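You operate a simulated robot arm through the tools that you are given. There is no shell and no other tool.

Carry out the task below with a simulated robot arm. There is one attempt and no reset: what you move stays moved.

## Task
Switch the strip off, unplug the cord reel and wind in 3 layers.
Fine: the plug goes into its rest before you wind.

The check looks at the end state, three seconds after you hand in, the way a careful person would. Anything else that was tipped, shoved, dropped, spilled or broken makes it a failure.

## Robot
A 7-joint arm with a two-finger parallel gripper, fixed in place. Base frame: the origin is at the foot of the arm, x ahead of it, y to its left, z up; the work surface is at about z = 76. Lengths are in cm, angles in degrees, forces in N, time in s.
With the tool pointing down near the work surface it reaches from about 20 to 68 cm from the base axis. Its first joint turns from -66.0 to 66.0 degrees. Payload 2.4 kg.
The tool frame sits at the grasp point between the pads (the TCP): z along the fingers, y along the line on which they close. The tips reach 3 cm beyond it. Largest opening 9.4 cm; finger width 2.8, thickness 1; the body of the gripper, 5 by 9.6 cm, starts 5.5 cm behind the TCP.
Orientation is that of the tool frame in the base frame, as a unit quaternion [w, x, y, z]. With the fingers straight down and closing along the base's y, the tool's x points along the base's -x, its y along +y and its z along -z.

## Interface
- The arm moves only by the tool send_rows. Its argument "moves" is a list of rows, each a list of 7 numbers: the shift along the tool's x, y, z in cm, then the turn, a rotation vector about the tool's x, y, z in degrees, then the opening, from 0 (shut) to 1 (fully open). In form: [[dx, dy, dz, ax, ay, az, fingers], ...]. A call has 1 to 20 rows; each row shifts and turns the commanded pose from where the row before left it, along the tool's axes as they then stand. Rows are played at 5 a second. More than 5 cm and 8.6 degrees between two rows, or a gripper value outside its range, and nothing of the call is played. Where a pose cannot be reached the arm comes as near as it can. A force on the tool above 90 N (or 10 N above the force at the start of the call, whichever is more), or a blocked arm, ends the call early, and 0.2 s more pass. The fingers move at their own pace (about 15.3 cm/s each) and stop on an object; they squeeze with about 39 N. The grip force told is the motor's: it shows also when the fingers shut on nothing. Time passes only in rows, and 0.2 s behind the last, so rows that do not move let the fingers close. The reply holds the time, the measured pose of the TCP, the force on the tool along the base axes, the opening and the grip force, in the units named above and with some noise, with the torque about the TCP (base axes, N m) and any sound that the robot's microphone picked up.
- Cameras (640 x 400 px; columns grow to the right, rows downward): "scene" is fixed at [1.74, 45.94, 144.09]; the picture's right is [-0.89, -0.45, 0.00], its down [-0.26, 0.52, -0.81] and it looks along [0.36, -0.73, -0.58] (base axes); focal length 324 px, centre (320, 200). "wrist" rides on the gripper at [7.6, 1.4, -10.2] in the tool frame; the picture's right is [-0.18, 0.98, 0.00], its down [-0.75, -0.14, -0.64] and it looks along [-0.63, -0.12, 0.77] (tool axes); focal length 243 px, centre (320, 200). There is no depth. A picture from a camera that has moved, and an enlarged one, comes with that camera's place and axes in the base frame and with its lens.
- snapshot(camera): a new picture of that camera. The clock stands still meanwhile.
- inspect(camera, box): a new picture of the part [left, top, right, bottom] of that camera's present view, enlarged. The clock stands still meanwhile.
- finish_job(): hands the job in; it is judged then, once.

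Places have to be worked out from the pictures, the camera data and where the tool is seen. Open the gripper and draw the arm clear of the work before you hand the job in, unless the task says otherwise.

The tools are called as name(argument=value, ...) on one line, values as JSON. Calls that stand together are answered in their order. send_rows: Moves the arm, as the interface text tells. Its arguments: {"type":"object","properties":{"moves":{"type":"array","items":{"type":"array","items":{"type":"number"}}}},"required":["moves"]} The other tools are called the same way: snapshot (camera) takes a picture; inspect (camera, box) takes an enlarged picture of a part of a camera's view; finish_job () hands the job in.

At the start:

```text
time: 0.0
ee_pos: [37.8, -16.31, 111.06]
ee_rot: [0.001, 0.0, 1.0, 0.0]
wrist_force: [0.7, -0.5, -0.8]
ft_torque: [0.01, 0.0, 0.0]
grip_width: 9.4
gripper_force: 0.0
```

scene: 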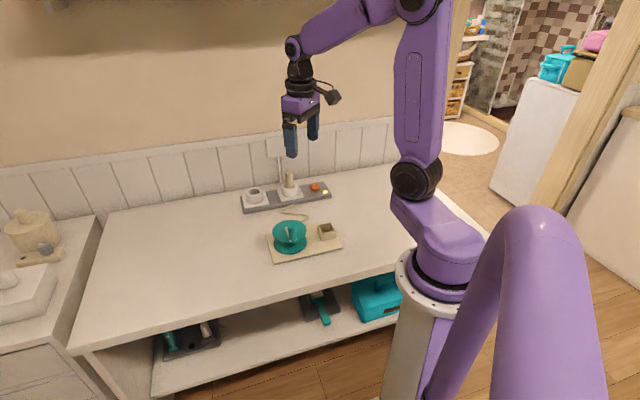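
wrist: 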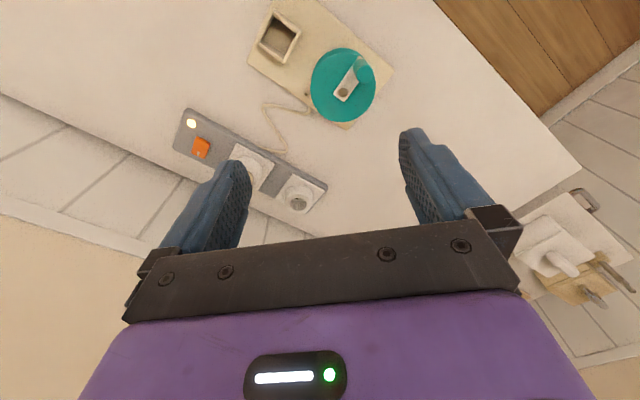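

I start by looking closely at the strip, plug, reel and rest in both cameras.

inspect(camera="scene", box=[230, 150, 360, 270])

inspect(camera="wrist", box=[150, 0, 420, 220])

```text
3.33 times, centred on (295, 210) of scene
camera zoom: at [1.74, 45.94, 144.09], right [-0.89, -0.45, 0.0], down [-0.26, 0.52, -0.81], along [0.36, -0.73, -0.58], focal length 1080 px, centre (403, 167)
```

zoom: 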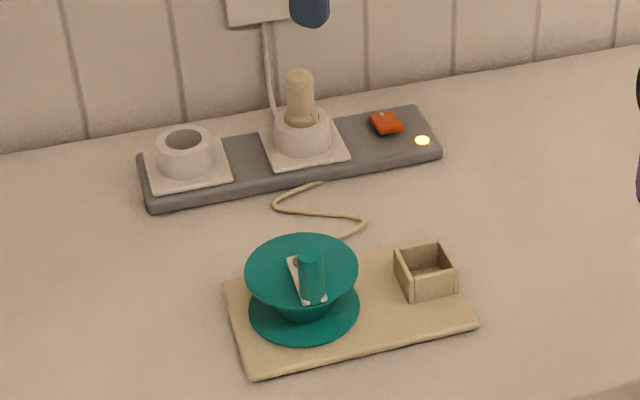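

```text
1.82 times, centred on (285, 110) of wrist
camera zoom: at [30.26, -14.87, 121.31], right [0.18, 0.98, 0.0], down [0.75, -0.14, 0.64], along [0.63, -0.12, -0.77], focal length 441 px, centre (384, 364)
```

zoom: 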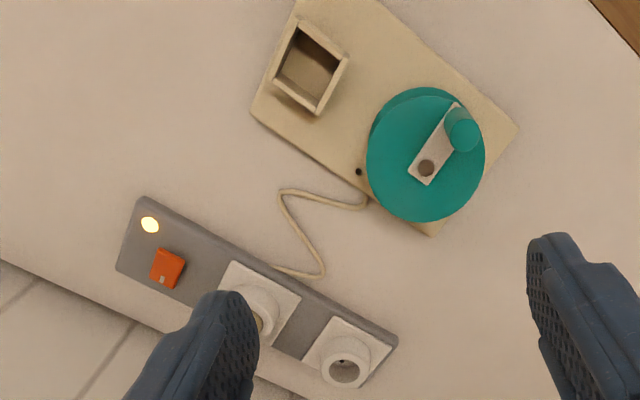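

The strip runs at about 45° in the base frame, with the switch near (47,-41), the plug near (54,-34), the reel near (41,-13) and the rest near (33,-21). I yaw the tool by 45° to line up with the strip, so the next look is closer.

send_rows(moves=[[0, 0, 0, 0, 0, 7.5, 1], [0, 0, 0, 0, 0, 7.5, 1], [0, 0, 0, 0, 0, 7.5, 1], [0, 0, 0, 0, 0, 7.5, 1], [0, 0, 0, 0, 0, 7.5, 1], [0, 0, 0, 0, 0, 7.5, 1], [0, 0, 0, 0, 0, 0, 1]])

snapshot(camera="wrist")

```text
time: 1.6
ee_pos: [37.86, -16.31, 111.01]
ee_rot: [0.0, 0.384, 0.923, 0.001]
wrist_force: [-0.3, -0.4, -0.2]
ft_torque: [-0.01, 0.02, 0.02]
grip_width: 9.39
gripper_force: 0.0
```

```text
taken
camera wrist: at [33.52, -9.91, 121.33], right [0.83, 0.56, 0.0], down [0.43, -0.63, 0.64], along [0.36, -0.53, -0.77], focal length 243 px, centre (320, 200)
```

wrist: 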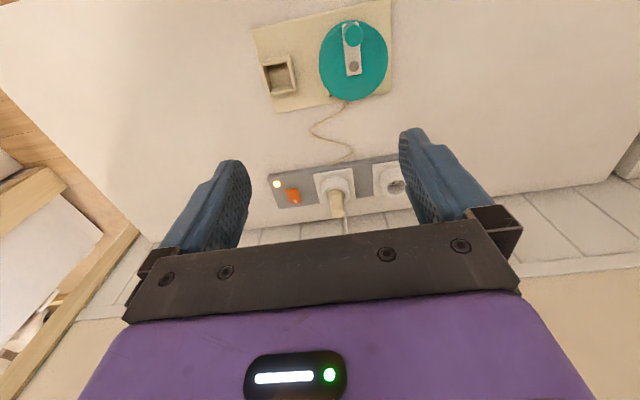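

The yaw is done. Now I zoom on the reel with its base, and on the strip.

inspect(camera="wrist", box=[245, 0, 405, 120])

inspect(camera="wrist", box=[255, 140, 415, 240])

inspect(camera="scene", box=[260, 205, 350, 270])

inspect(camera="scene", box=[235, 160, 340, 225])

```text
3.33 times, centred on (325, 60) of wrist
camera zoom: at [33.52, -9.91, 121.33], right [0.83, 0.56, 0.0], down [0.43, -0.63, 0.64], along [0.36, -0.53, -0.77], focal length 809 px, centre (303, 667)
```

zoom: 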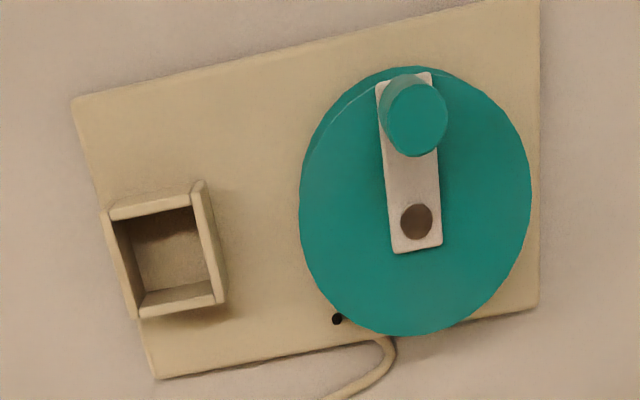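

```text
4.00 times, centred on (335, 190) of wrist
camera zoom: at [33.52, -9.91, 121.33], right [0.83, 0.56, 0.0], down [0.43, -0.63, 0.64], along [0.36, -0.53, -0.77], focal length 970 px, centre (260, 240)
```

zoom: 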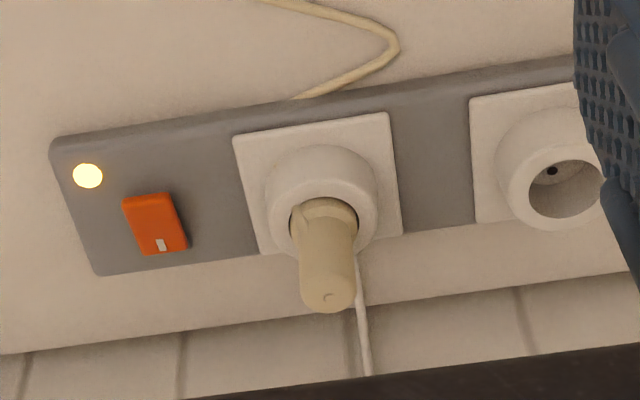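

```text
6.15 times, centred on (305, 238) of scene
camera zoom: at [1.74, 45.94, 144.09], right [-0.89, -0.45, 0.0], down [-0.26, 0.52, -0.81], along [0.36, -0.73, -0.58], focal length 1994 px, centre (412, -31)
```

zoom: 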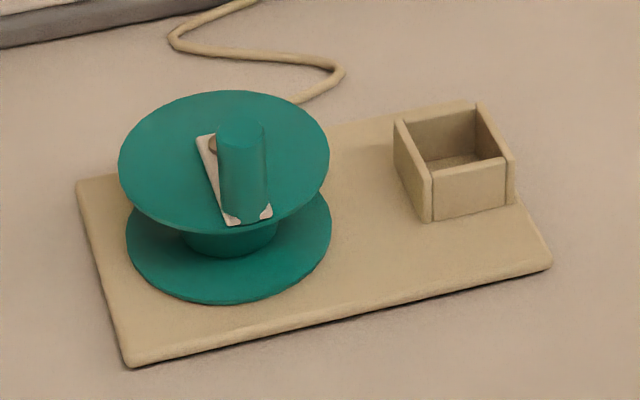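

```text
6.10 times, centred on (288, 192) of scene
camera zoom: at [1.74, 45.94, 144.09], right [-0.89, -0.45, 0.0], down [-0.26, 0.52, -0.81], along [0.36, -0.73, -0.58], focal length 1974 px, centre (518, 246)
```

zoom: 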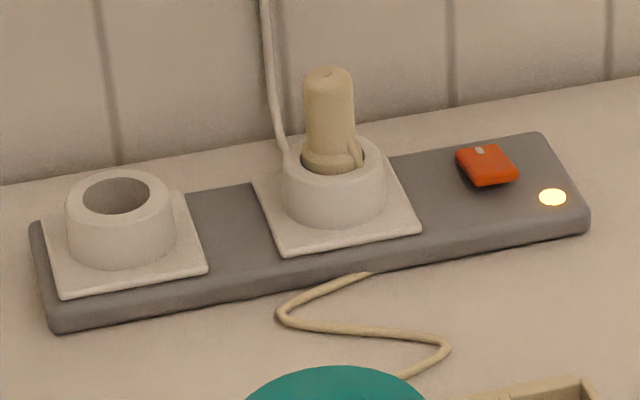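

The plug stands upright in the middle socket, and the rocker is orange with a white mark on its wall-side end; the lamp is lit. I go above the switch with the fingers shut for a closer look.

send_rows(moves=[[-3, -1.34, 1.8, 0, 0, 0, 0], [-3, -1.34, 1.8, 0, 0, 0, 0], [-3, -1.34, 1.8, 0, 0, 0, 0], [-3, -1.34, 1.8, 0, 0, 0, 0], [-3, -1.34, 1.8, 0, 0, 0, 0], [-3, -1.34, 1.8, 0, 0, 0, 0], [-3, -1.34, 1.8, 0, 0, 0, 0], [-3, -1.34, 1.8, 0, 0, 0, 0], [0, 0, 0, 0, 0, 0, 0]])

snapshot(camera="wrist")

snapshot(camera="scene")

```text
time: 3.6
ee_pos: [47.22, -40.91, 96.66]
ee_rot: [0.0, 0.382, 0.924, 0.0]
wrist_force: [0.0, 0.7, -1.3]
ft_torque: [-0.03, 0.0, 0.04]
grip_width: 0.0
gripper_force: 33.0
```

```text
taken
camera wrist: at [42.88, -34.57, 106.99], right [0.82, 0.57, 0.0], down [0.43, -0.63, 0.64], along [0.36, -0.53, -0.77], focal length 243 px, centre (320, 200)
```

wrist: 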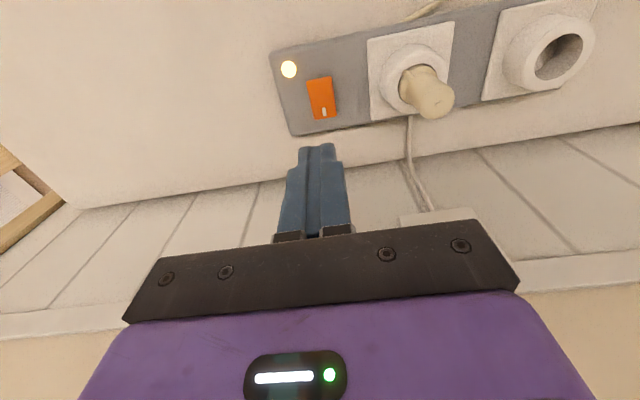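

```text
taken
```

scene: 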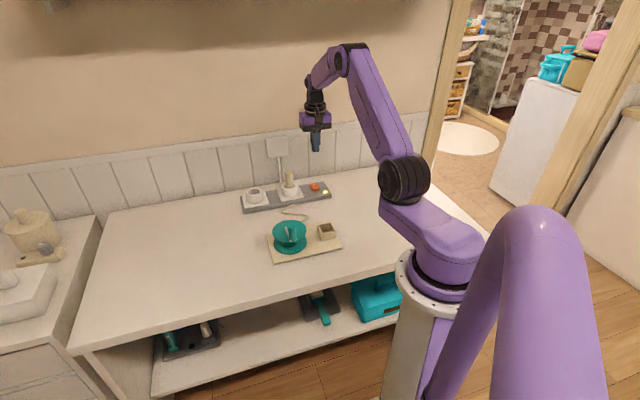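

inspect(camera="wrist", box=[265, 35, 365, 150])

inspect(camera="scene", box=[300, 175, 340, 205])

inspect(camera="wrist", box=[360, 0, 600, 150])

```text
3.48 times, centred on (315, 92) of wrist
camera zoom: at [42.88, -34.57, 106.99], right [0.82, 0.57, 0.0], down [0.43, -0.63, 0.64], along [0.36, -0.53, -0.77], focal length 844 px, centre (337, 574)
```

zoom: 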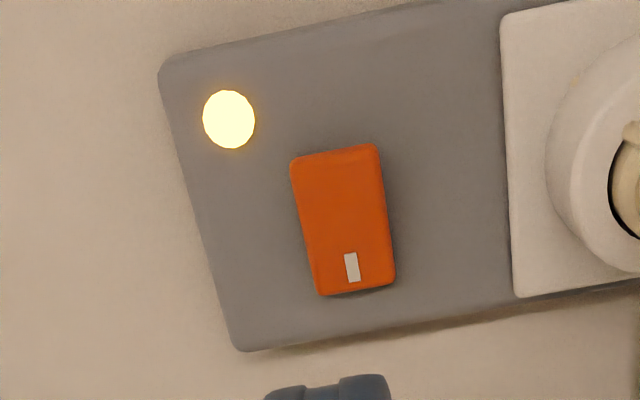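

```text
13.33 times, centred on (320, 190) of scene
camera zoom: at [1.74, 45.94, 144.09], right [-0.89, -0.45, 0.0], down [-0.26, 0.52, -0.81], along [0.36, -0.73, -0.58], focal length 4319 px, centre (320, 333)
```

zoom: 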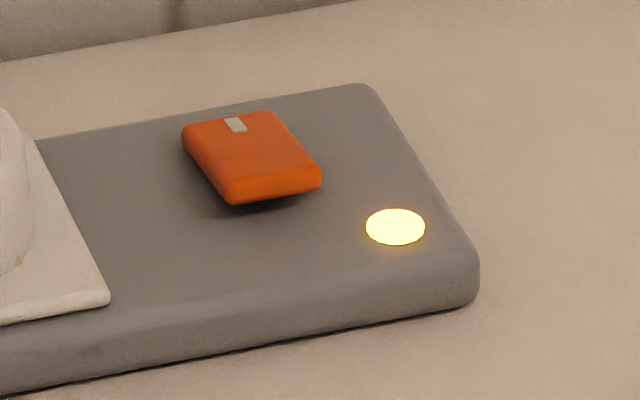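

```text
2.67 times, centred on (480, 75) of wrist
camera zoom: at [42.88, -34.57, 106.99], right [0.82, 0.57, 0.0], down [0.43, -0.63, 0.64], along [0.36, -0.53, -0.77], focal length 647 px, centre (-107, 533)
```

zoom: 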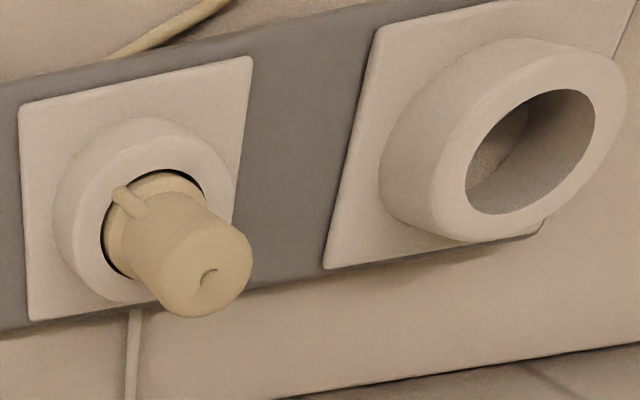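

The rocker's near end, away from the wall, is raised and the marked end is down, so pressing the near end switches it off. I judge that end to be at about (46.3,-39.7), z 80.5, with the strip top at about 79. I go down to just above it.

send_rows(moves=[[1.5, 0.2, 2, 0, 0, 0, 0], [0, 0, 3, 0, 0, 0, 0], [0, 0, 3, 0, 0, 0, 0], [0, 0, 3, 0, 0, 0, 0], [0, 0, 1, 0, 0, 0, 0], [0, 0, 0, 0, 0, 0, 0]])

snapshot(camera="wrist")

inspect(camera="scene", box=[280, 145, 350, 210])

```text
time: 5.0
ee_pos: [46.24, -39.65, 84.68]
ee_rot: [0.0, 0.383, 0.924, -0.001]
wrist_force: [0.5, 1.0, 0.3]
ft_torque: [0.0, 0.01, 0.01]
grip_width: 0.0
gripper_force: 33.0
```

```text
taken
camera wrist: at [41.95, -33.22, 94.87], right [0.83, 0.56, 0.0], down [0.43, -0.63, 0.64], along [0.36, -0.53, -0.77], focal length 243 px, centre (320, 200)
```

wrist: 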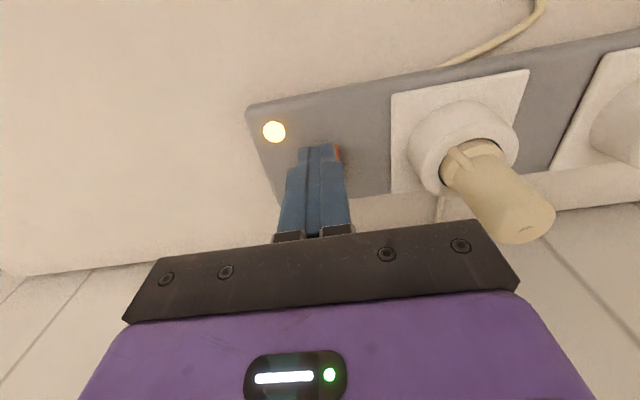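

```text
6.15 times, centred on (315, 178) of scene
camera zoom: at [1.74, 45.94, 144.09], right [-0.89, -0.45, 0.0], down [-0.26, 0.52, -0.81], along [0.36, -0.73, -0.58], focal length 1994 px, centre (351, 338)
```

zoom: 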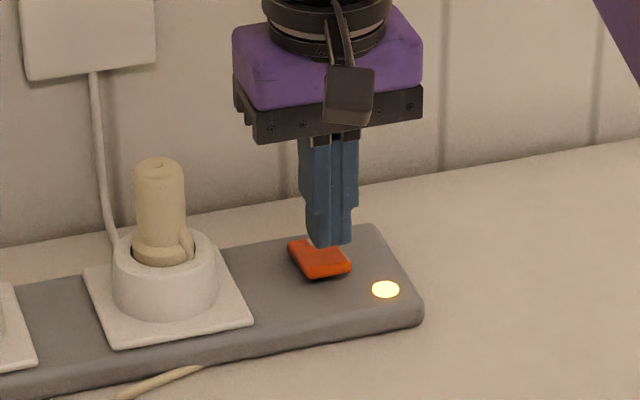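

I check the fingertip's place over the rocker before pressing.

inspect(camera="scene", box=[305, 165, 345, 200])

inspect(camera="wrist", box=[260, 110, 380, 210])

```text
11.43 times, centred on (325, 182) of scene
camera zoom: at [1.74, 45.94, 144.09], right [-0.89, -0.45, 0.0], down [-0.26, 0.52, -0.81], along [0.36, -0.73, -0.58], focal length 3702 px, centre (263, 400)
```

zoom: 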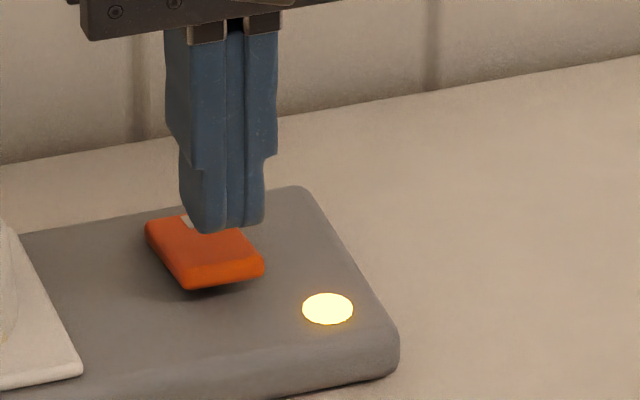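

```text
4.00 times, centred on (320, 160) of wrist
camera zoom: at [41.95, -33.22, 94.87], right [0.83, 0.56, 0.0], down [0.43, -0.63, 0.64], along [0.36, -0.53, -0.77], focal length 970 px, centre (320, 360)
```

zoom: 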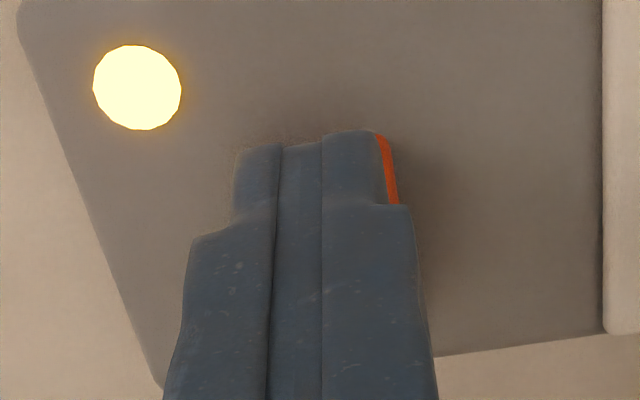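

The tip sits a little too far toward the rocker's centre and the lamp. I shift it 0.9 cm toward the near edge and 0.4 cm along the strip, then press down in small steps.

send_rows(moves=[[0.9, 0.4, 0, 0, 0, 0, 0], [0, 0, 0.5, 0, 0, 0, 0], [0, 0, 0.4, 0, 0, 0, 0], [0, 0, 0.3, 0, 0, 0, 0], [0, 0, 0.3, 0, 0, 0, 0], [0, 0, 0.3, 0, 0, 0, 0], [0, 0, 0.2, 0, 0, 0, 0], [0, 0, 0, 0, 0, 0, 0]])

inspect(camera="scene", box=[305, 165, 345, 200])

```text
time: 6.8
ee_pos: [45.99, -38.58, 82.67]
ee_rot: [0.0, 0.383, 0.924, -0.001]
wrist_force: [0.4, 0.2, -0.6]
ft_torque: [-0.03, -0.03, 0.0]
grip_width: 0.0
gripper_force: 33.0
```

```text
11.43 times, centred on (325, 182) of scene
camera zoom: at [1.74, 45.94, 144.09], right [-0.89, -0.45, 0.0], down [-0.26, 0.52, -0.81], along [0.36, -0.73, -0.58], focal length 3702 px, centre (263, 400)
```

zoom: 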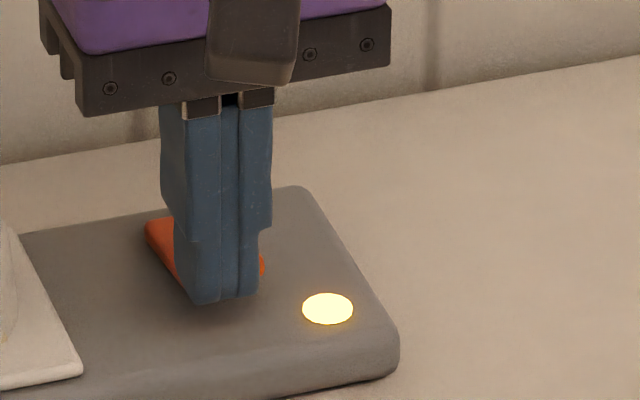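

No force was felt and the lamp is still lit, so the tip passed just in front of the rocker. I lift, move 0.8 cm back toward the wall and press again.

send_rows(moves=[[0, 0, -1.8, 0, 0, 0, 0], [-0.8, 0, 0, 0, 0, 0, 0], [0, 0, 0.4, 0, 0, 0, 0], [0, 0, 0.3, 0, 0, 0, 0], [0, 0, 0.3, 0, 0, 0, 0], [0, 0, 0.2, 0, 0, 0, 0], [0, 0, 0.2, 0, 0, 0, 0], [0, 0, 0.2, 0, 0, 0, 0], [0, 0, 0, 0, 0, 0, 0]])

inspect(camera="scene", box=[305, 165, 345, 200])

```text
time: 8.8
ee_pos: [46.59, -39.36, 82.92]
ee_rot: [-0.001, 0.383, 0.924, 0.0]
wrist_force: [0.2, 0.0, -0.5]
ft_torque: [-0.02, 0.01, 0.0]
grip_width: 0.01
gripper_force: 33.6
```

```text
11.43 times, centred on (325, 182) of scene
camera zoom: at [1.74, 45.94, 144.09], right [-0.89, -0.45, 0.0], down [-0.26, 0.52, -0.81], along [0.36, -0.73, -0.58], focal length 3702 px, centre (263, 400)
```

zoom: 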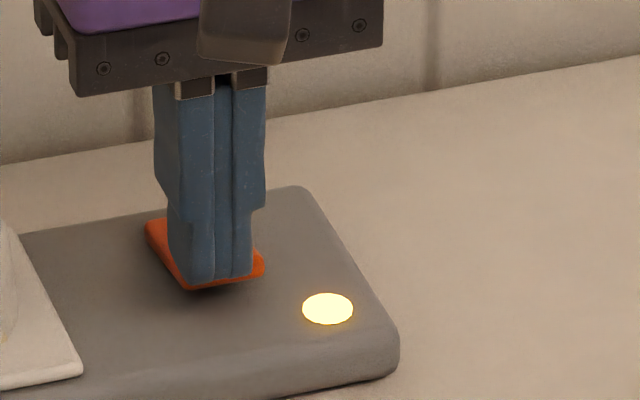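

Now the tip is right on the near end of the rocker, with no contact force yet. I keep pressing in small steps.

send_rows(moves=[[0, 0, 0.2, 0, 0, 0, 0], [0, 0, 0.2, 0, 0, 0, 0], [0, 0, 0.2, 0, 0, 0, 0], [0, 0, 0.2, 0, 0, 0, 0], [0, 0, 0, 0, 0, 0, 0]])

inspect(camera="scene", box=[305, 165, 345, 200])

```text
time: 10.0
ee_pos: [46.57, -39.21, 82.05]
ee_rot: [0.0, 0.382, 0.924, -0.001]
wrist_force: [0.4, 0.5, 0.4]
ft_torque: [0.0, -0.03, 0.01]
grip_width: 0.0
gripper_force: 33.0
```

```text
11.43 times, centred on (325, 182) of scene
camera zoom: at [1.74, 45.94, 144.09], right [-0.89, -0.45, 0.0], down [-0.26, 0.52, -0.81], along [0.36, -0.73, -0.58], focal length 3702 px, centre (263, 400)
```

zoom: 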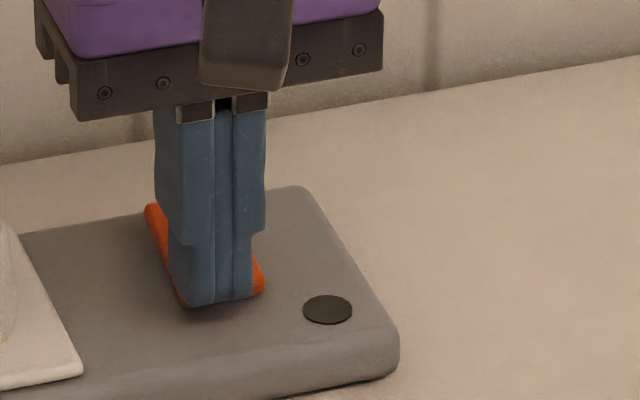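

The lamp is dark, so the switch has flipped. I rise straight up and move toward the plug with open fingers for a close look.

send_rows(moves=[[0, 0, -3, 0, 0, 0, 0], [0, 0, -4, 0, 0, 0, 0], [0, 0, -5, 0, 0, 0, 0], [0, 0, -4, 0, 0, 0, 1], [0, 3, 0, 0, 0, 0, 1], [-1, 3, 0, 0, 0, 0, 1], [-1, 2.5, 0, 0, 0, 0, 1], [0, 0, 0, 0, 0, 0, 1]])

snapshot(camera="wrist")

inspect(camera="scene", box=[240, 140, 340, 220])

```text
time: 11.8
ee_pos: [54.03, -34.75, 98.28]
ee_rot: [0.0, 0.383, 0.924, 0.0]
wrist_force: [-0.3, -0.3, -0.2]
ft_torque: [-0.01, -0.01, 0.0]
grip_width: 9.41
gripper_force: 0.0
```

```text
taken
camera wrist: at [49.66, -28.37, 108.51], right [0.82, 0.57, 0.0], down [0.43, -0.63, 0.64], along [0.36, -0.53, -0.77], focal length 243 px, centre (320, 200)
```

wrist: 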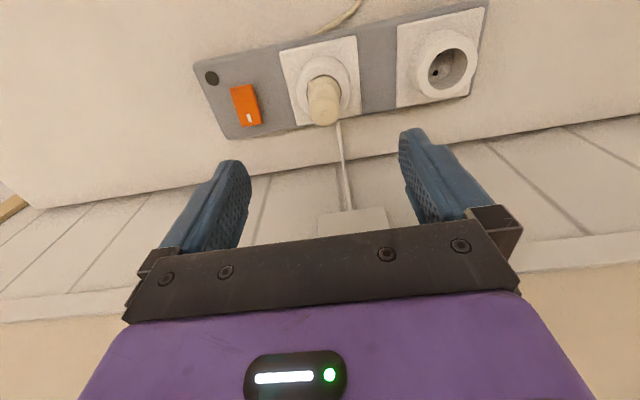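

```text
5.00 times, centred on (290, 180) of scene
camera zoom: at [1.74, 45.95, 144.09], right [-0.89, -0.45, 0.0], down [-0.26, 0.52, -0.81], along [0.36, -0.73, -0.58], focal length 1620 px, centre (470, 300)
```

zoom: 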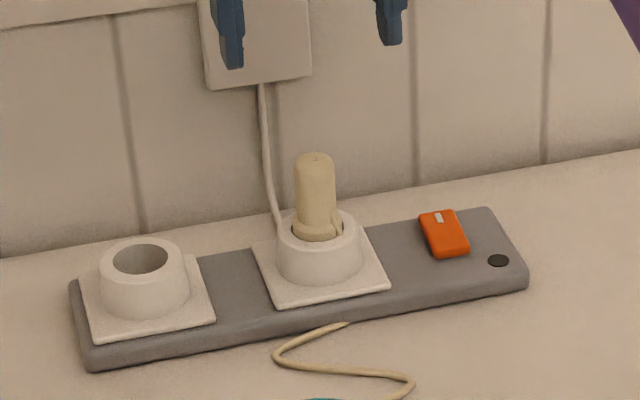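

inspect(camera="wrist", box=[270, 20, 370, 140])

inspect(camera="scene", box=[275, 160, 325, 205])

inspect(camera="wrist", box=[390, 10, 490, 110])

```text
3.33 times, centred on (320, 80) of wrist
camera zoom: at [49.66, -28.37, 108.51], right [0.82, 0.57, 0.0], down [0.43, -0.63, 0.64], along [0.36, -0.53, -0.77], focal length 809 px, centre (320, 600)
```

zoom: 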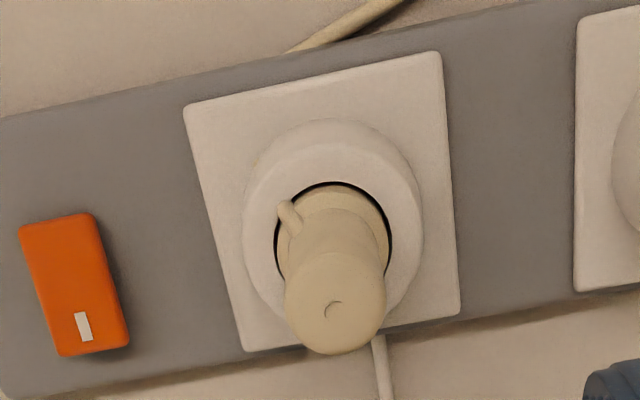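

```text
8.89 times, centred on (300, 182) of scene
camera zoom: at [1.74, 45.95, 144.09], right [-0.89, -0.45, 0.0], down [-0.26, 0.52, -0.81], along [0.36, -0.73, -0.58], focal length 2880 px, centre (498, 356)
```

zoom: 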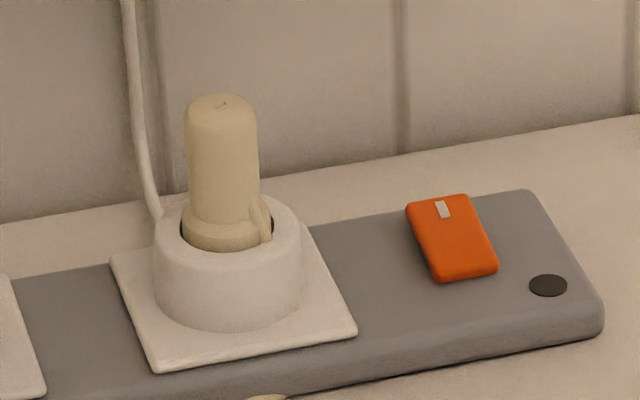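

```text
4.00 times, centred on (440, 60) of wrist
camera zoom: at [49.66, -28.37, 108.51], right [0.82, 0.57, 0.0], down [0.43, -0.63, 0.64], along [0.36, -0.53, -0.77], focal length 970 px, centre (-160, 760)
```

zoom: 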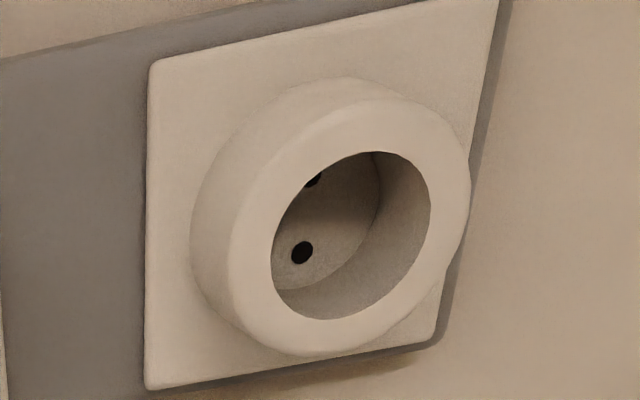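

The lamp is dark and the rocker now tilts the other way. I place the upright plug at about (54.1,-34.2) with its top at z 88 and the socket rim at z 82.3, and I go down to grip its body.

send_rows(moves=[[0.34, 0.44, 2, 0, 0, 0, 0.6], [0, 0, 3, 0, 0, 0, 0.6], [0, 0, 3, 0, 0, 0, 0.6], [0, 0, 2, 0, 0, 0, 0.6], [0, 0, 1.4, 0, 0, 0, 0.6], [0, 0, 0, 0, 0, 0, 0.6]])

snapshot(camera="wrist")

inspect(camera="scene", box=[260, 140, 340, 205])

```text
time: 13.2
ee_pos: [54.14, -33.94, 86.6]
ee_rot: [-0.001, 0.382, 0.924, 0.0]
wrist_force: [0.0, 0.5, -0.1]
ft_torque: [-0.02, 0.03, -0.02]
grip_width: 5.62
gripper_force: 0.1
```

```text
taken
camera wrist: at [49.71, -27.63, 96.88], right [0.82, 0.57, 0.0], down [0.43, -0.63, 0.64], along [0.36, -0.53, -0.77], focal length 243 px, centre (320, 200)
```

wrist: 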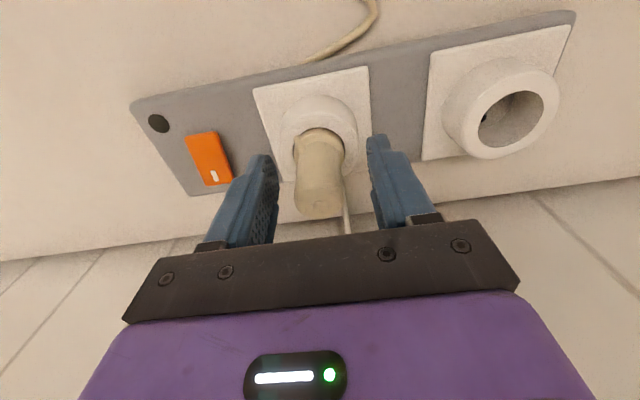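

```text
6.15 times, centred on (300, 172) of scene
camera zoom: at [1.74, 45.94, 144.09], right [-0.89, -0.45, 0.0], down [-0.26, 0.52, -0.81], along [0.36, -0.73, -0.58], focal length 1994 px, centre (443, 369)
```

zoom: 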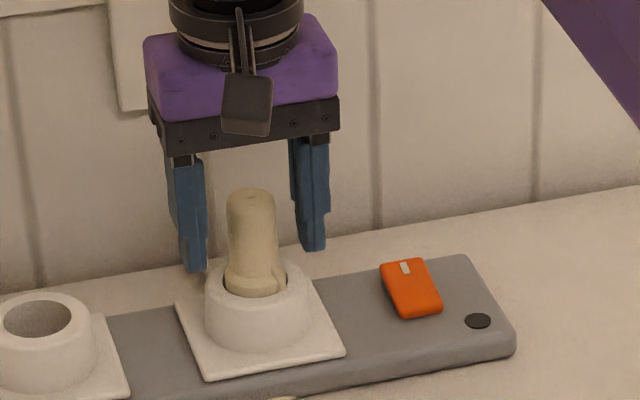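

The plug sits centred between the fingers. I close on it.

send_rows(moves=[[0, 0, 0, 0, 0, 0, 0], [0, 0, 0, 0, 0, 0, 0], [0, 0, 0, 0, 0, 0, 0], [0, 0, 0, 0, 0, 0, 0]])

snapshot(camera="wrist")

```text
time: 14.2
ee_pos: [54.13, -34.06, 86.64]
ee_rot: [0.0, 0.382, 0.924, -0.001]
wrist_force: [-1.0, -1.1, 0.0]
ft_torque: [-0.01, 0.01, 0.0]
grip_width: 2.82
gripper_force: 39.0
```

```text
taken
camera wrist: at [49.7, -27.63, 96.9], right [0.82, 0.57, 0.0], down [0.43, -0.63, 0.64], along [0.36, -0.53, -0.77], focal length 243 px, centre (320, 200)
```

wrist: 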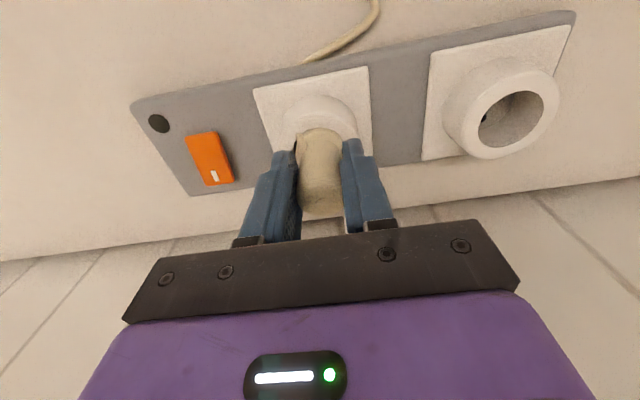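

The grip holds at 2.82 cm with 39 N and almost no side force. I pull straight up in small steps and watch the force.

send_rows(moves=[[0, 0, -0.2, 0, 0, 0, 0], [0, 0, -0.2, 0, 0, 0, 0], [0, 0, -0.2, 0, 0, 0, 0], [0, 0, -0.2, 0, 0, 0, 0], [0, 0, 0, 0, 0, 0, 0]])

inspect(camera="scene", box=[260, 140, 340, 205])

```text
time: 15.4
ee_pos: [54.11, -34.12, 87.29]
ee_rot: [0.0, 0.382, 0.924, 0.001]
wrist_force: [0.5, 0.3, -0.9]
ft_torque: [0.02, 0.02, 0.02]
grip_width: 2.79
gripper_force: 39.5
```

```text
6.15 times, centred on (300, 172) of scene
camera zoom: at [1.74, 45.94, 144.09], right [-0.89, -0.45, 0.0], down [-0.26, 0.52, -0.81], along [0.36, -0.73, -0.58], focal length 1994 px, centre (443, 369)
```

zoom: 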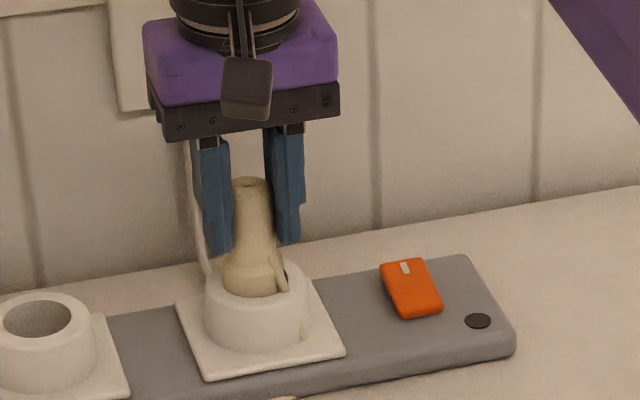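

The plug is rising with the tool, and the stub is its cord draping over the rim. I keep pulling up.

send_rows(moves=[[0, 0, -0.5, 0, 0, 0, 0], [0, 0, -0.5, 0, 0, 0, 0], [0, 0, -1, 0, 0, 0, 0], [0, 0, -1, 0, 0, 0, 0], [0, 0, -1, 0, 0, 0, 0], [0, 0, -1, 0, 0, 0, 0], [0, 0, -1, 0, 0, 0, 0], [0, 0, -1, 0, 0, 0, 0], [0, 0, 0, 0, 0, 0, 0]])

inspect(camera="scene", box=[230, 120, 360, 270])

snapshot(camera="wrist")

```text
time: 17.4
ee_pos: [53.95, -34.07, 94.51]
ee_rot: [0.0, 0.383, 0.924, 0.0]
wrist_force: [-0.4, -0.3, -1.4]
ft_torque: [-0.02, 0.01, 0.06]
grip_width: 2.8
gripper_force: 38.8
```

```text
2.67 times, centred on (295, 195) of scene
camera zoom: at [1.74, 45.94, 144.09], right [-0.89, -0.45, 0.0], down [-0.26, 0.52, -0.81], along [0.36, -0.73, -0.58], focal length 864 px, centre (387, 213)
```

zoom: 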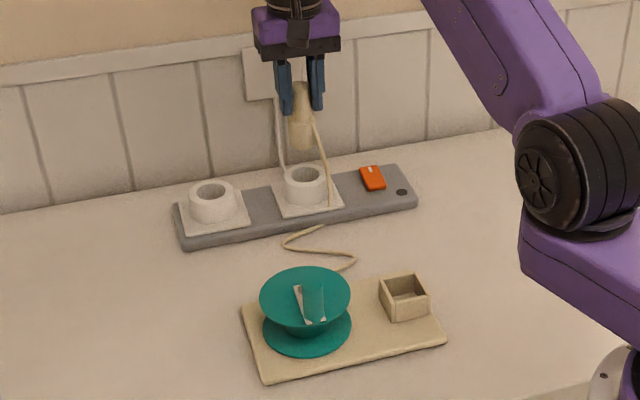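

```text
taken
camera wrist: at [49.63, -27.66, 104.77], right [0.82, 0.57, 0.0], down [0.43, -0.63, 0.64], along [0.36, -0.53, -0.77], focal length 243 px, centre (320, 200)
```

wrist: 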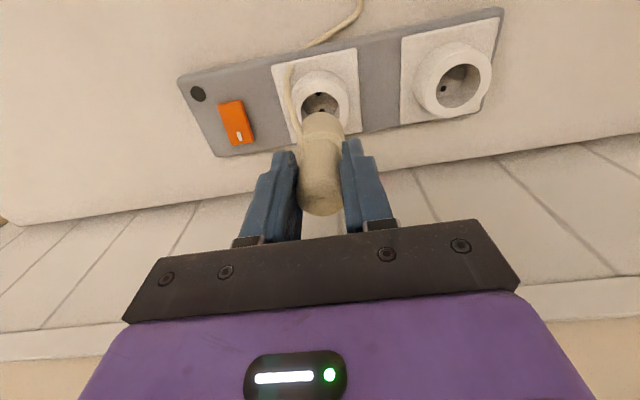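

The plug is free. I zoom in on its lower end and the rest box to work out how it fits.

inspect(camera="scene", box=[275, 135, 315, 180])

inspect(camera="scene", box=[310, 215, 350, 245])

```text
8.89 times, centred on (295, 158) of scene
camera zoom: at [1.74, 45.94, 144.09], right [-0.89, -0.45, 0.0], down [-0.26, 0.52, -0.81], along [0.36, -0.73, -0.58], focal length 2880 px, centre (542, 578)
```

zoom: 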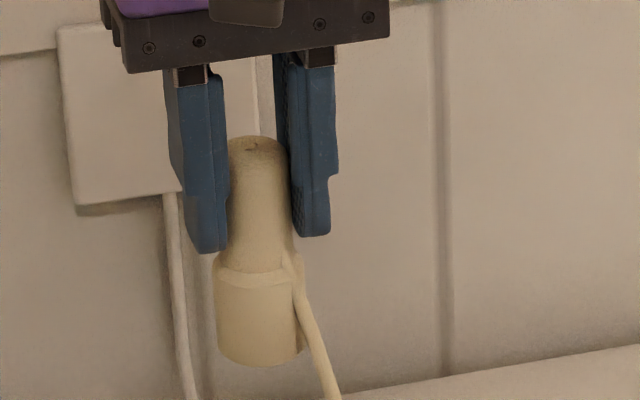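

```text
13.33 times, centred on (330, 230) of scene
camera zoom: at [1.74, 45.94, 144.09], right [-0.89, -0.45, 0.0], down [-0.26, 0.52, -0.81], along [0.36, -0.73, -0.58], focal length 4319 px, centre (187, -200)
```

zoom: 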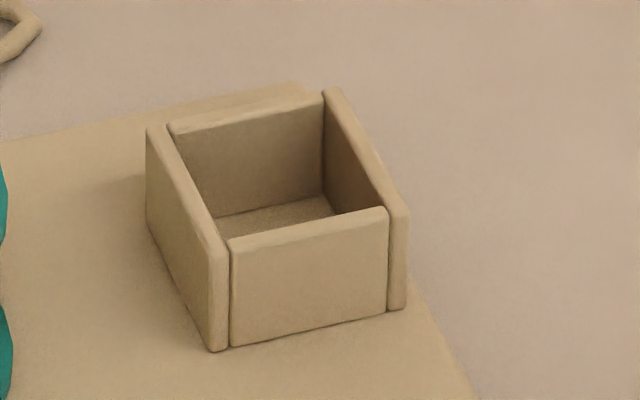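

The plug is a 3.1 cm collar with its base about 7.7 cm below the TCP, and the rest is an open box with roughly 3.5 cm inside. I carry the plug toward the rest, stopping short of it for a better view.

send_rows(moves=[[0, 0, -2, 0, 0, 0, 0], [2.8, -0.8, 0, 0, 0, 0, 0], [2.8, -0.8, 0, 0, 0, 0, 0], [2.8, -0.8, 0, 0, 0, 0, 0], [2.8, -0.8, 0, 0, 0, 0, 0], [2.8, -0.8, 0, 0, 0, 0, 0], [2.8, -0.8, 0, 0, 0, 0, 0], [2.8, -0.8, 0, 0, 0, 0, 0], [0, 0, 0, 0, 0, 0, 0]])

snapshot(camera="wrist")

inspect(camera="scene", box=[230, 120, 390, 270])

```text
time: 19.4
ee_pos: [36.46, -24.23, 96.36]
ee_rot: [0.0, 0.383, 0.924, 0.0]
wrist_force: [-0.3, -0.2, -1.3]
ft_torque: [0.02, 0.0, -0.01]
grip_width: 2.77
gripper_force: 39.4
```

```text
taken
camera wrist: at [31.91, -17.8, 106.57], right [0.82, 0.57, 0.0], down [0.43, -0.63, 0.64], along [0.36, -0.53, -0.77], focal length 243 px, centre (320, 200)
```

wrist: 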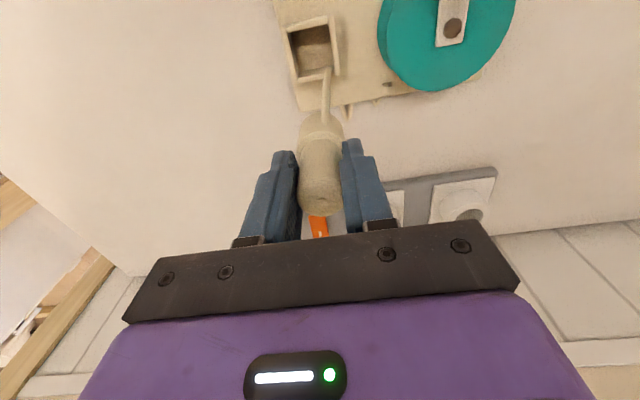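

```text
2.67 times, centred on (310, 195) of scene
camera zoom: at [1.74, 45.94, 144.09], right [-0.89, -0.45, 0.0], down [-0.26, 0.52, -0.81], along [0.36, -0.73, -0.58], focal length 864 px, centre (347, 213)
```

zoom: 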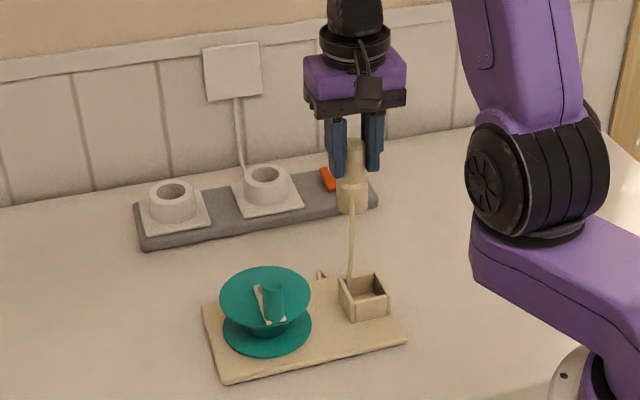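

The cord hangs loosely behind the box. I zoom on the box to place its opening.

inspect(camera="wrist", box=[265, 0, 365, 120])

inspect(camera="scene", box=[305, 215, 385, 255])

```text
3.33 times, centred on (315, 60) of wrist
camera zoom: at [31.91, -17.8, 106.57], right [0.82, 0.57, 0.0], down [0.43, -0.63, 0.64], along [0.36, -0.53, -0.77], focal length 809 px, centre (337, 667)
```

zoom: 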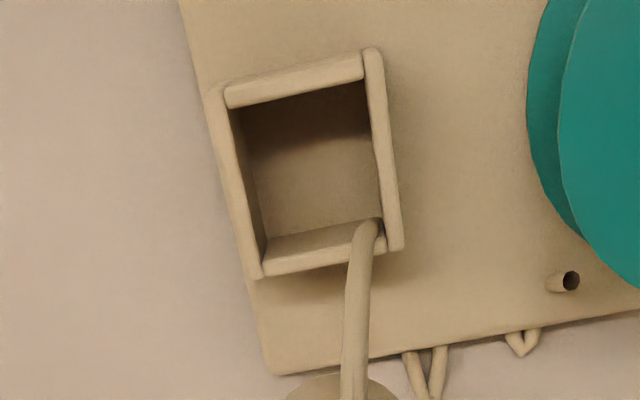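

```text
8.00 times, centred on (345, 235) of scene
camera zoom: at [1.74, 45.94, 144.09], right [-0.89, -0.45, 0.0], down [-0.26, 0.52, -0.81], along [0.36, -0.73, -0.58], focal length 2592 px, centre (120, -80)
```

zoom: 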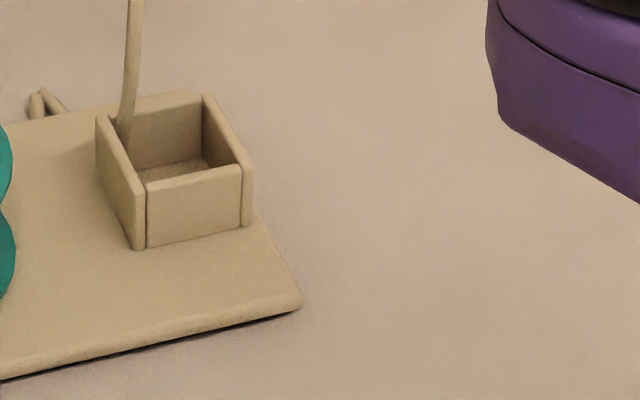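

From the wrist view the box rim corners give a 4.6–4.8 cm square centred on about (33.5,-21.4), with the rim at z about 80.5. I move the plug over it and stop just above the rim.

send_rows(moves=[[2.06, -0.06, 0, 0, 0, 0, 0], [2.06, -0.06, 0, 0, 0, 0, 0], [0, 0, 2, 0, 0, 0, 0], [0, 0, 2, 0, 0, 0, 0], [0, 0, 2, 0, 0, 0, 0], [0, 0, 0, 0, 0, 0, 0]])

inspect(camera="scene", box=[300, 180, 380, 250])

snapshot(camera="wrist")

```text
time: 20.8
ee_pos: [33.3, -21.35, 90.35]
ee_rot: [0.0, 0.383, 0.924, 0.0]
wrist_force: [0.7, 0.1, -1.4]
ft_torque: [0.0, -0.01, -0.02]
grip_width: 2.78
gripper_force: 38.7
```

```text
5.71 times, centred on (340, 215) of scene
camera zoom: at [1.74, 45.94, 144.09], right [-0.89, -0.45, 0.0], down [-0.26, 0.52, -0.81], along [0.36, -0.73, -0.58], focal length 1851 px, centre (206, 114)
```

zoom: 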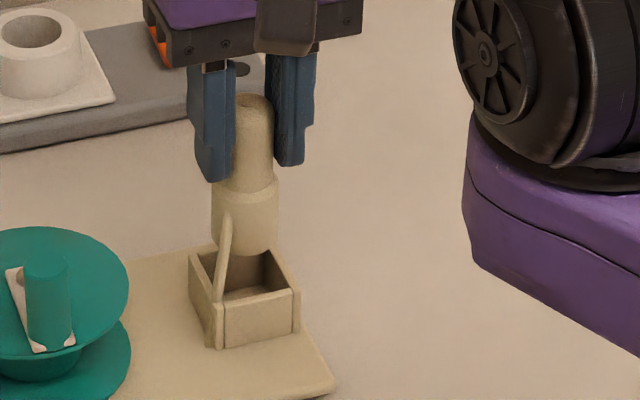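

```text
taken
camera wrist: at [28.91, -14.96, 100.67], right [0.82, 0.57, 0.0], down [0.43, -0.63, 0.64], along [0.36, -0.53, -0.77], focal length 243 px, centre (320, 200)
```

wrist: 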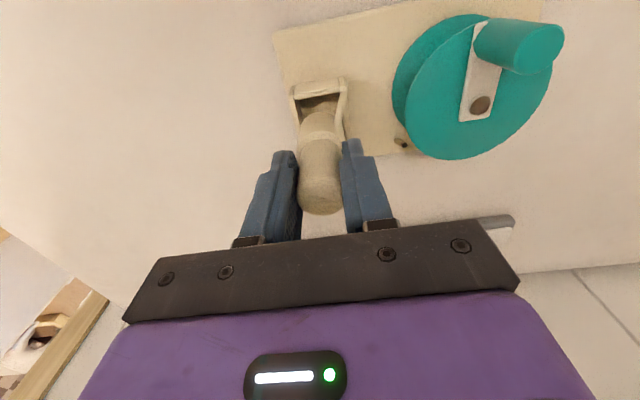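

In the scene view the plug lines up with the box centre. I check it in the wrist view as well before lowering.

inspect(camera="wrist", box=[270, 60, 370, 160])

```text
4.00 times, centred on (320, 110) of wrist
camera zoom: at [28.91, -14.96, 100.67], right [0.82, 0.57, 0.0], down [0.43, -0.63, 0.64], along [0.36, -0.53, -0.77], focal length 970 px, centre (320, 560)
```

zoom: 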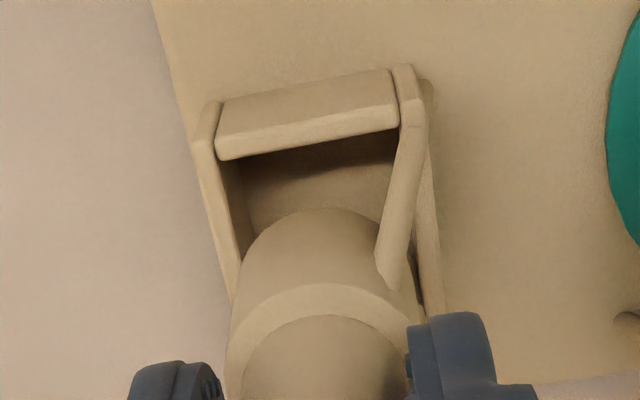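

It is lined up sideways too. I lower slowly into the box and watch the force.

send_rows(moves=[[-0.1, 0, 0.8, 0, 0, 0, 0], [0, 0, 0.8, 0, 0, 0, 0], [0, 0, 0.6, 0, 0, 0, 0], [0, 0, 0.6, 0, 0, 0, 0], [0, 0, 0.4, 0, 0, 0, 0], [0, 0, 0, 0, 0, 0, 0]])

inspect(camera="scene", box=[300, 180, 380, 250])

inspect(camera="wrist", box=[270, 60, 370, 160])

```text
time: 22.2
ee_pos: [33.24, -21.49, 87.31]
ee_rot: [0.001, 0.383, 0.924, -0.001]
wrist_force: [-5.8, -1.6, 22.2]
ft_torque: [-0.62, 0.22, -0.15]
grip_width: 2.67
gripper_force: 38.5
```

```text
5.71 times, centred on (340, 215) of scene
camera zoom: at [1.7, 45.96, 144.08], right [-0.89, -0.45, 0.0], down [-0.26, 0.52, -0.81], along [0.36, -0.73, -0.58], focal length 1851 px, centre (206, 114)
```

zoom: 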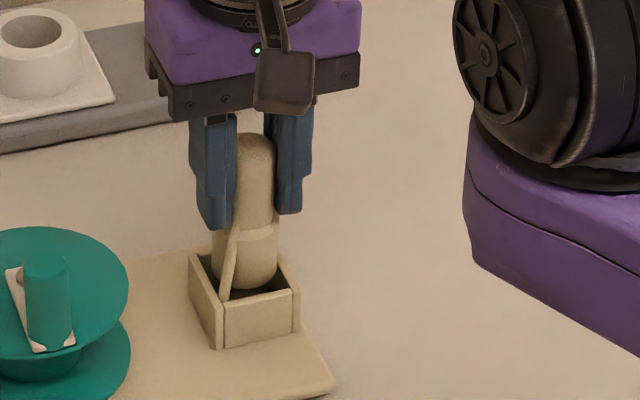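

```text
4.00 times, centred on (320, 110) of wrist
camera zoom: at [28.92, -15.08, 97.49], right [0.83, 0.56, 0.0], down [0.43, -0.63, 0.64], along [0.36, -0.53, -0.77], focal length 970 px, centre (320, 560)
```

zoom: 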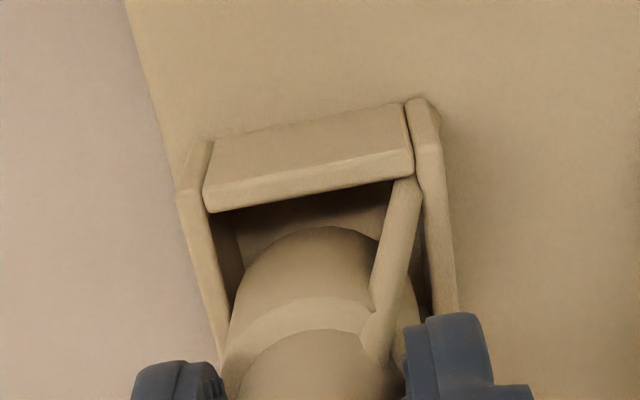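

I feel 22 N up, and the torque points to the plug's far-left edge resting on a wall. I back up 1.2 cm, shift slightly toward the near-right and look again.

send_rows(moves=[[0, 0, -0.6, 0, 0, 0, 0], [0, 0, -0.9, 0, 0, 0, 0], [0.3, 0.2, 0, 0, 0, 0, 0], [0, 0, 0, 0, 0, 0, 0]])

inspect(camera="scene", box=[315, 190, 365, 245])

inspect(camera="wrist", box=[260, 60, 380, 240])

```text
time: 23.2
ee_pos: [33.29, -21.09, 88.7]
ee_rot: [0.0, 0.383, 0.924, 0.0]
wrist_force: [-0.6, -0.4, -1.7]
ft_torque: [0.03, -0.03, 0.0]
grip_width: 2.68
gripper_force: 38.9
```

```text
7.27 times, centred on (340, 218) of scene
camera zoom: at [1.74, 45.94, 144.09], right [-0.89, -0.45, 0.0], down [-0.26, 0.52, -0.81], along [0.36, -0.73, -0.58], focal length 2356 px, centre (174, 73)
```

zoom: 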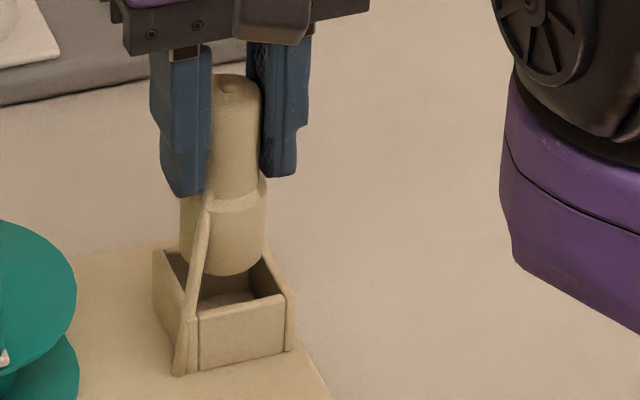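

```text
2.22 times, centred on (320, 150) of wrist
camera zoom: at [28.87, -14.72, 98.96], right [0.82, 0.57, 0.0], down [0.43, -0.63, 0.64], along [0.36, -0.53, -0.77], focal length 539 px, centre (320, 311)
```

zoom: 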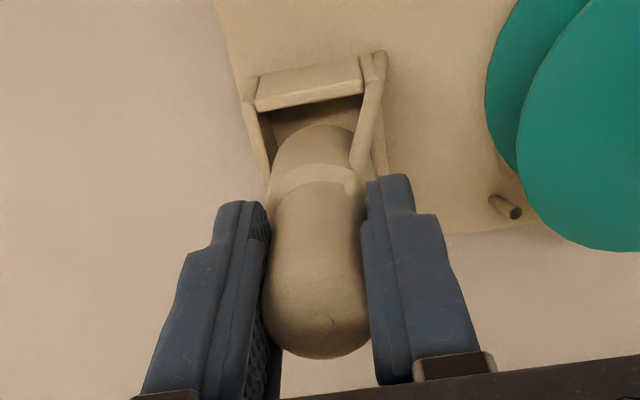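

I zoom more tightly to compare the plug's base with the box opening.

inspect(camera="scene", box=[325, 215, 357, 243])

inspect(camera="wrist", box=[295, 70, 355, 130])

```text
14.29 times, centred on (341, 229) of scene
camera zoom: at [1.74, 45.94, 144.09], right [-0.89, -0.45, 0.0], down [-0.26, 0.52, -0.81], along [0.36, -0.73, -0.58], focal length 4628 px, centre (20, -214)
```

zoom: 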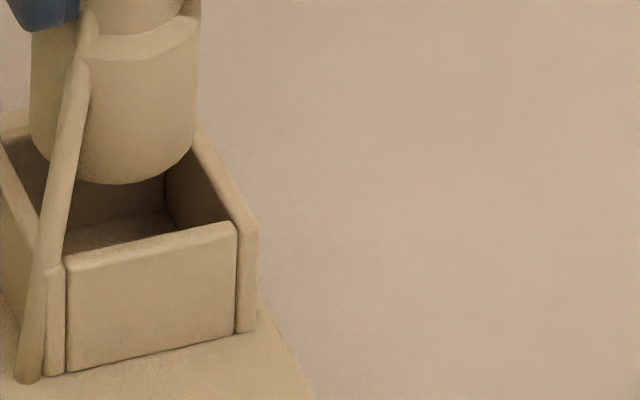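

```text
6.67 times, centred on (325, 100) of wrist
camera zoom: at [28.87, -14.72, 98.96], right [0.82, 0.57, 0.0], down [0.43, -0.63, 0.64], along [0.36, -0.53, -0.77], focal length 1618 px, centre (287, 867)
```

zoom: 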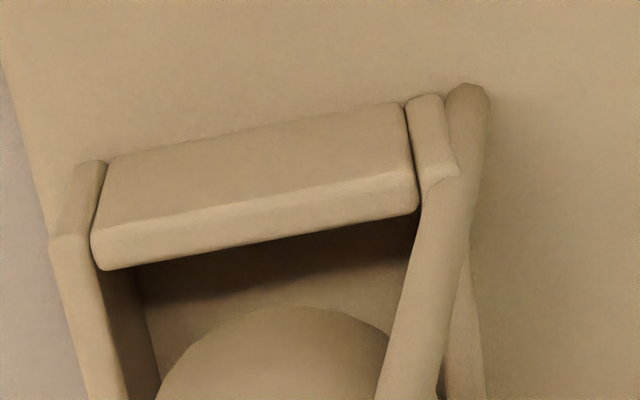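

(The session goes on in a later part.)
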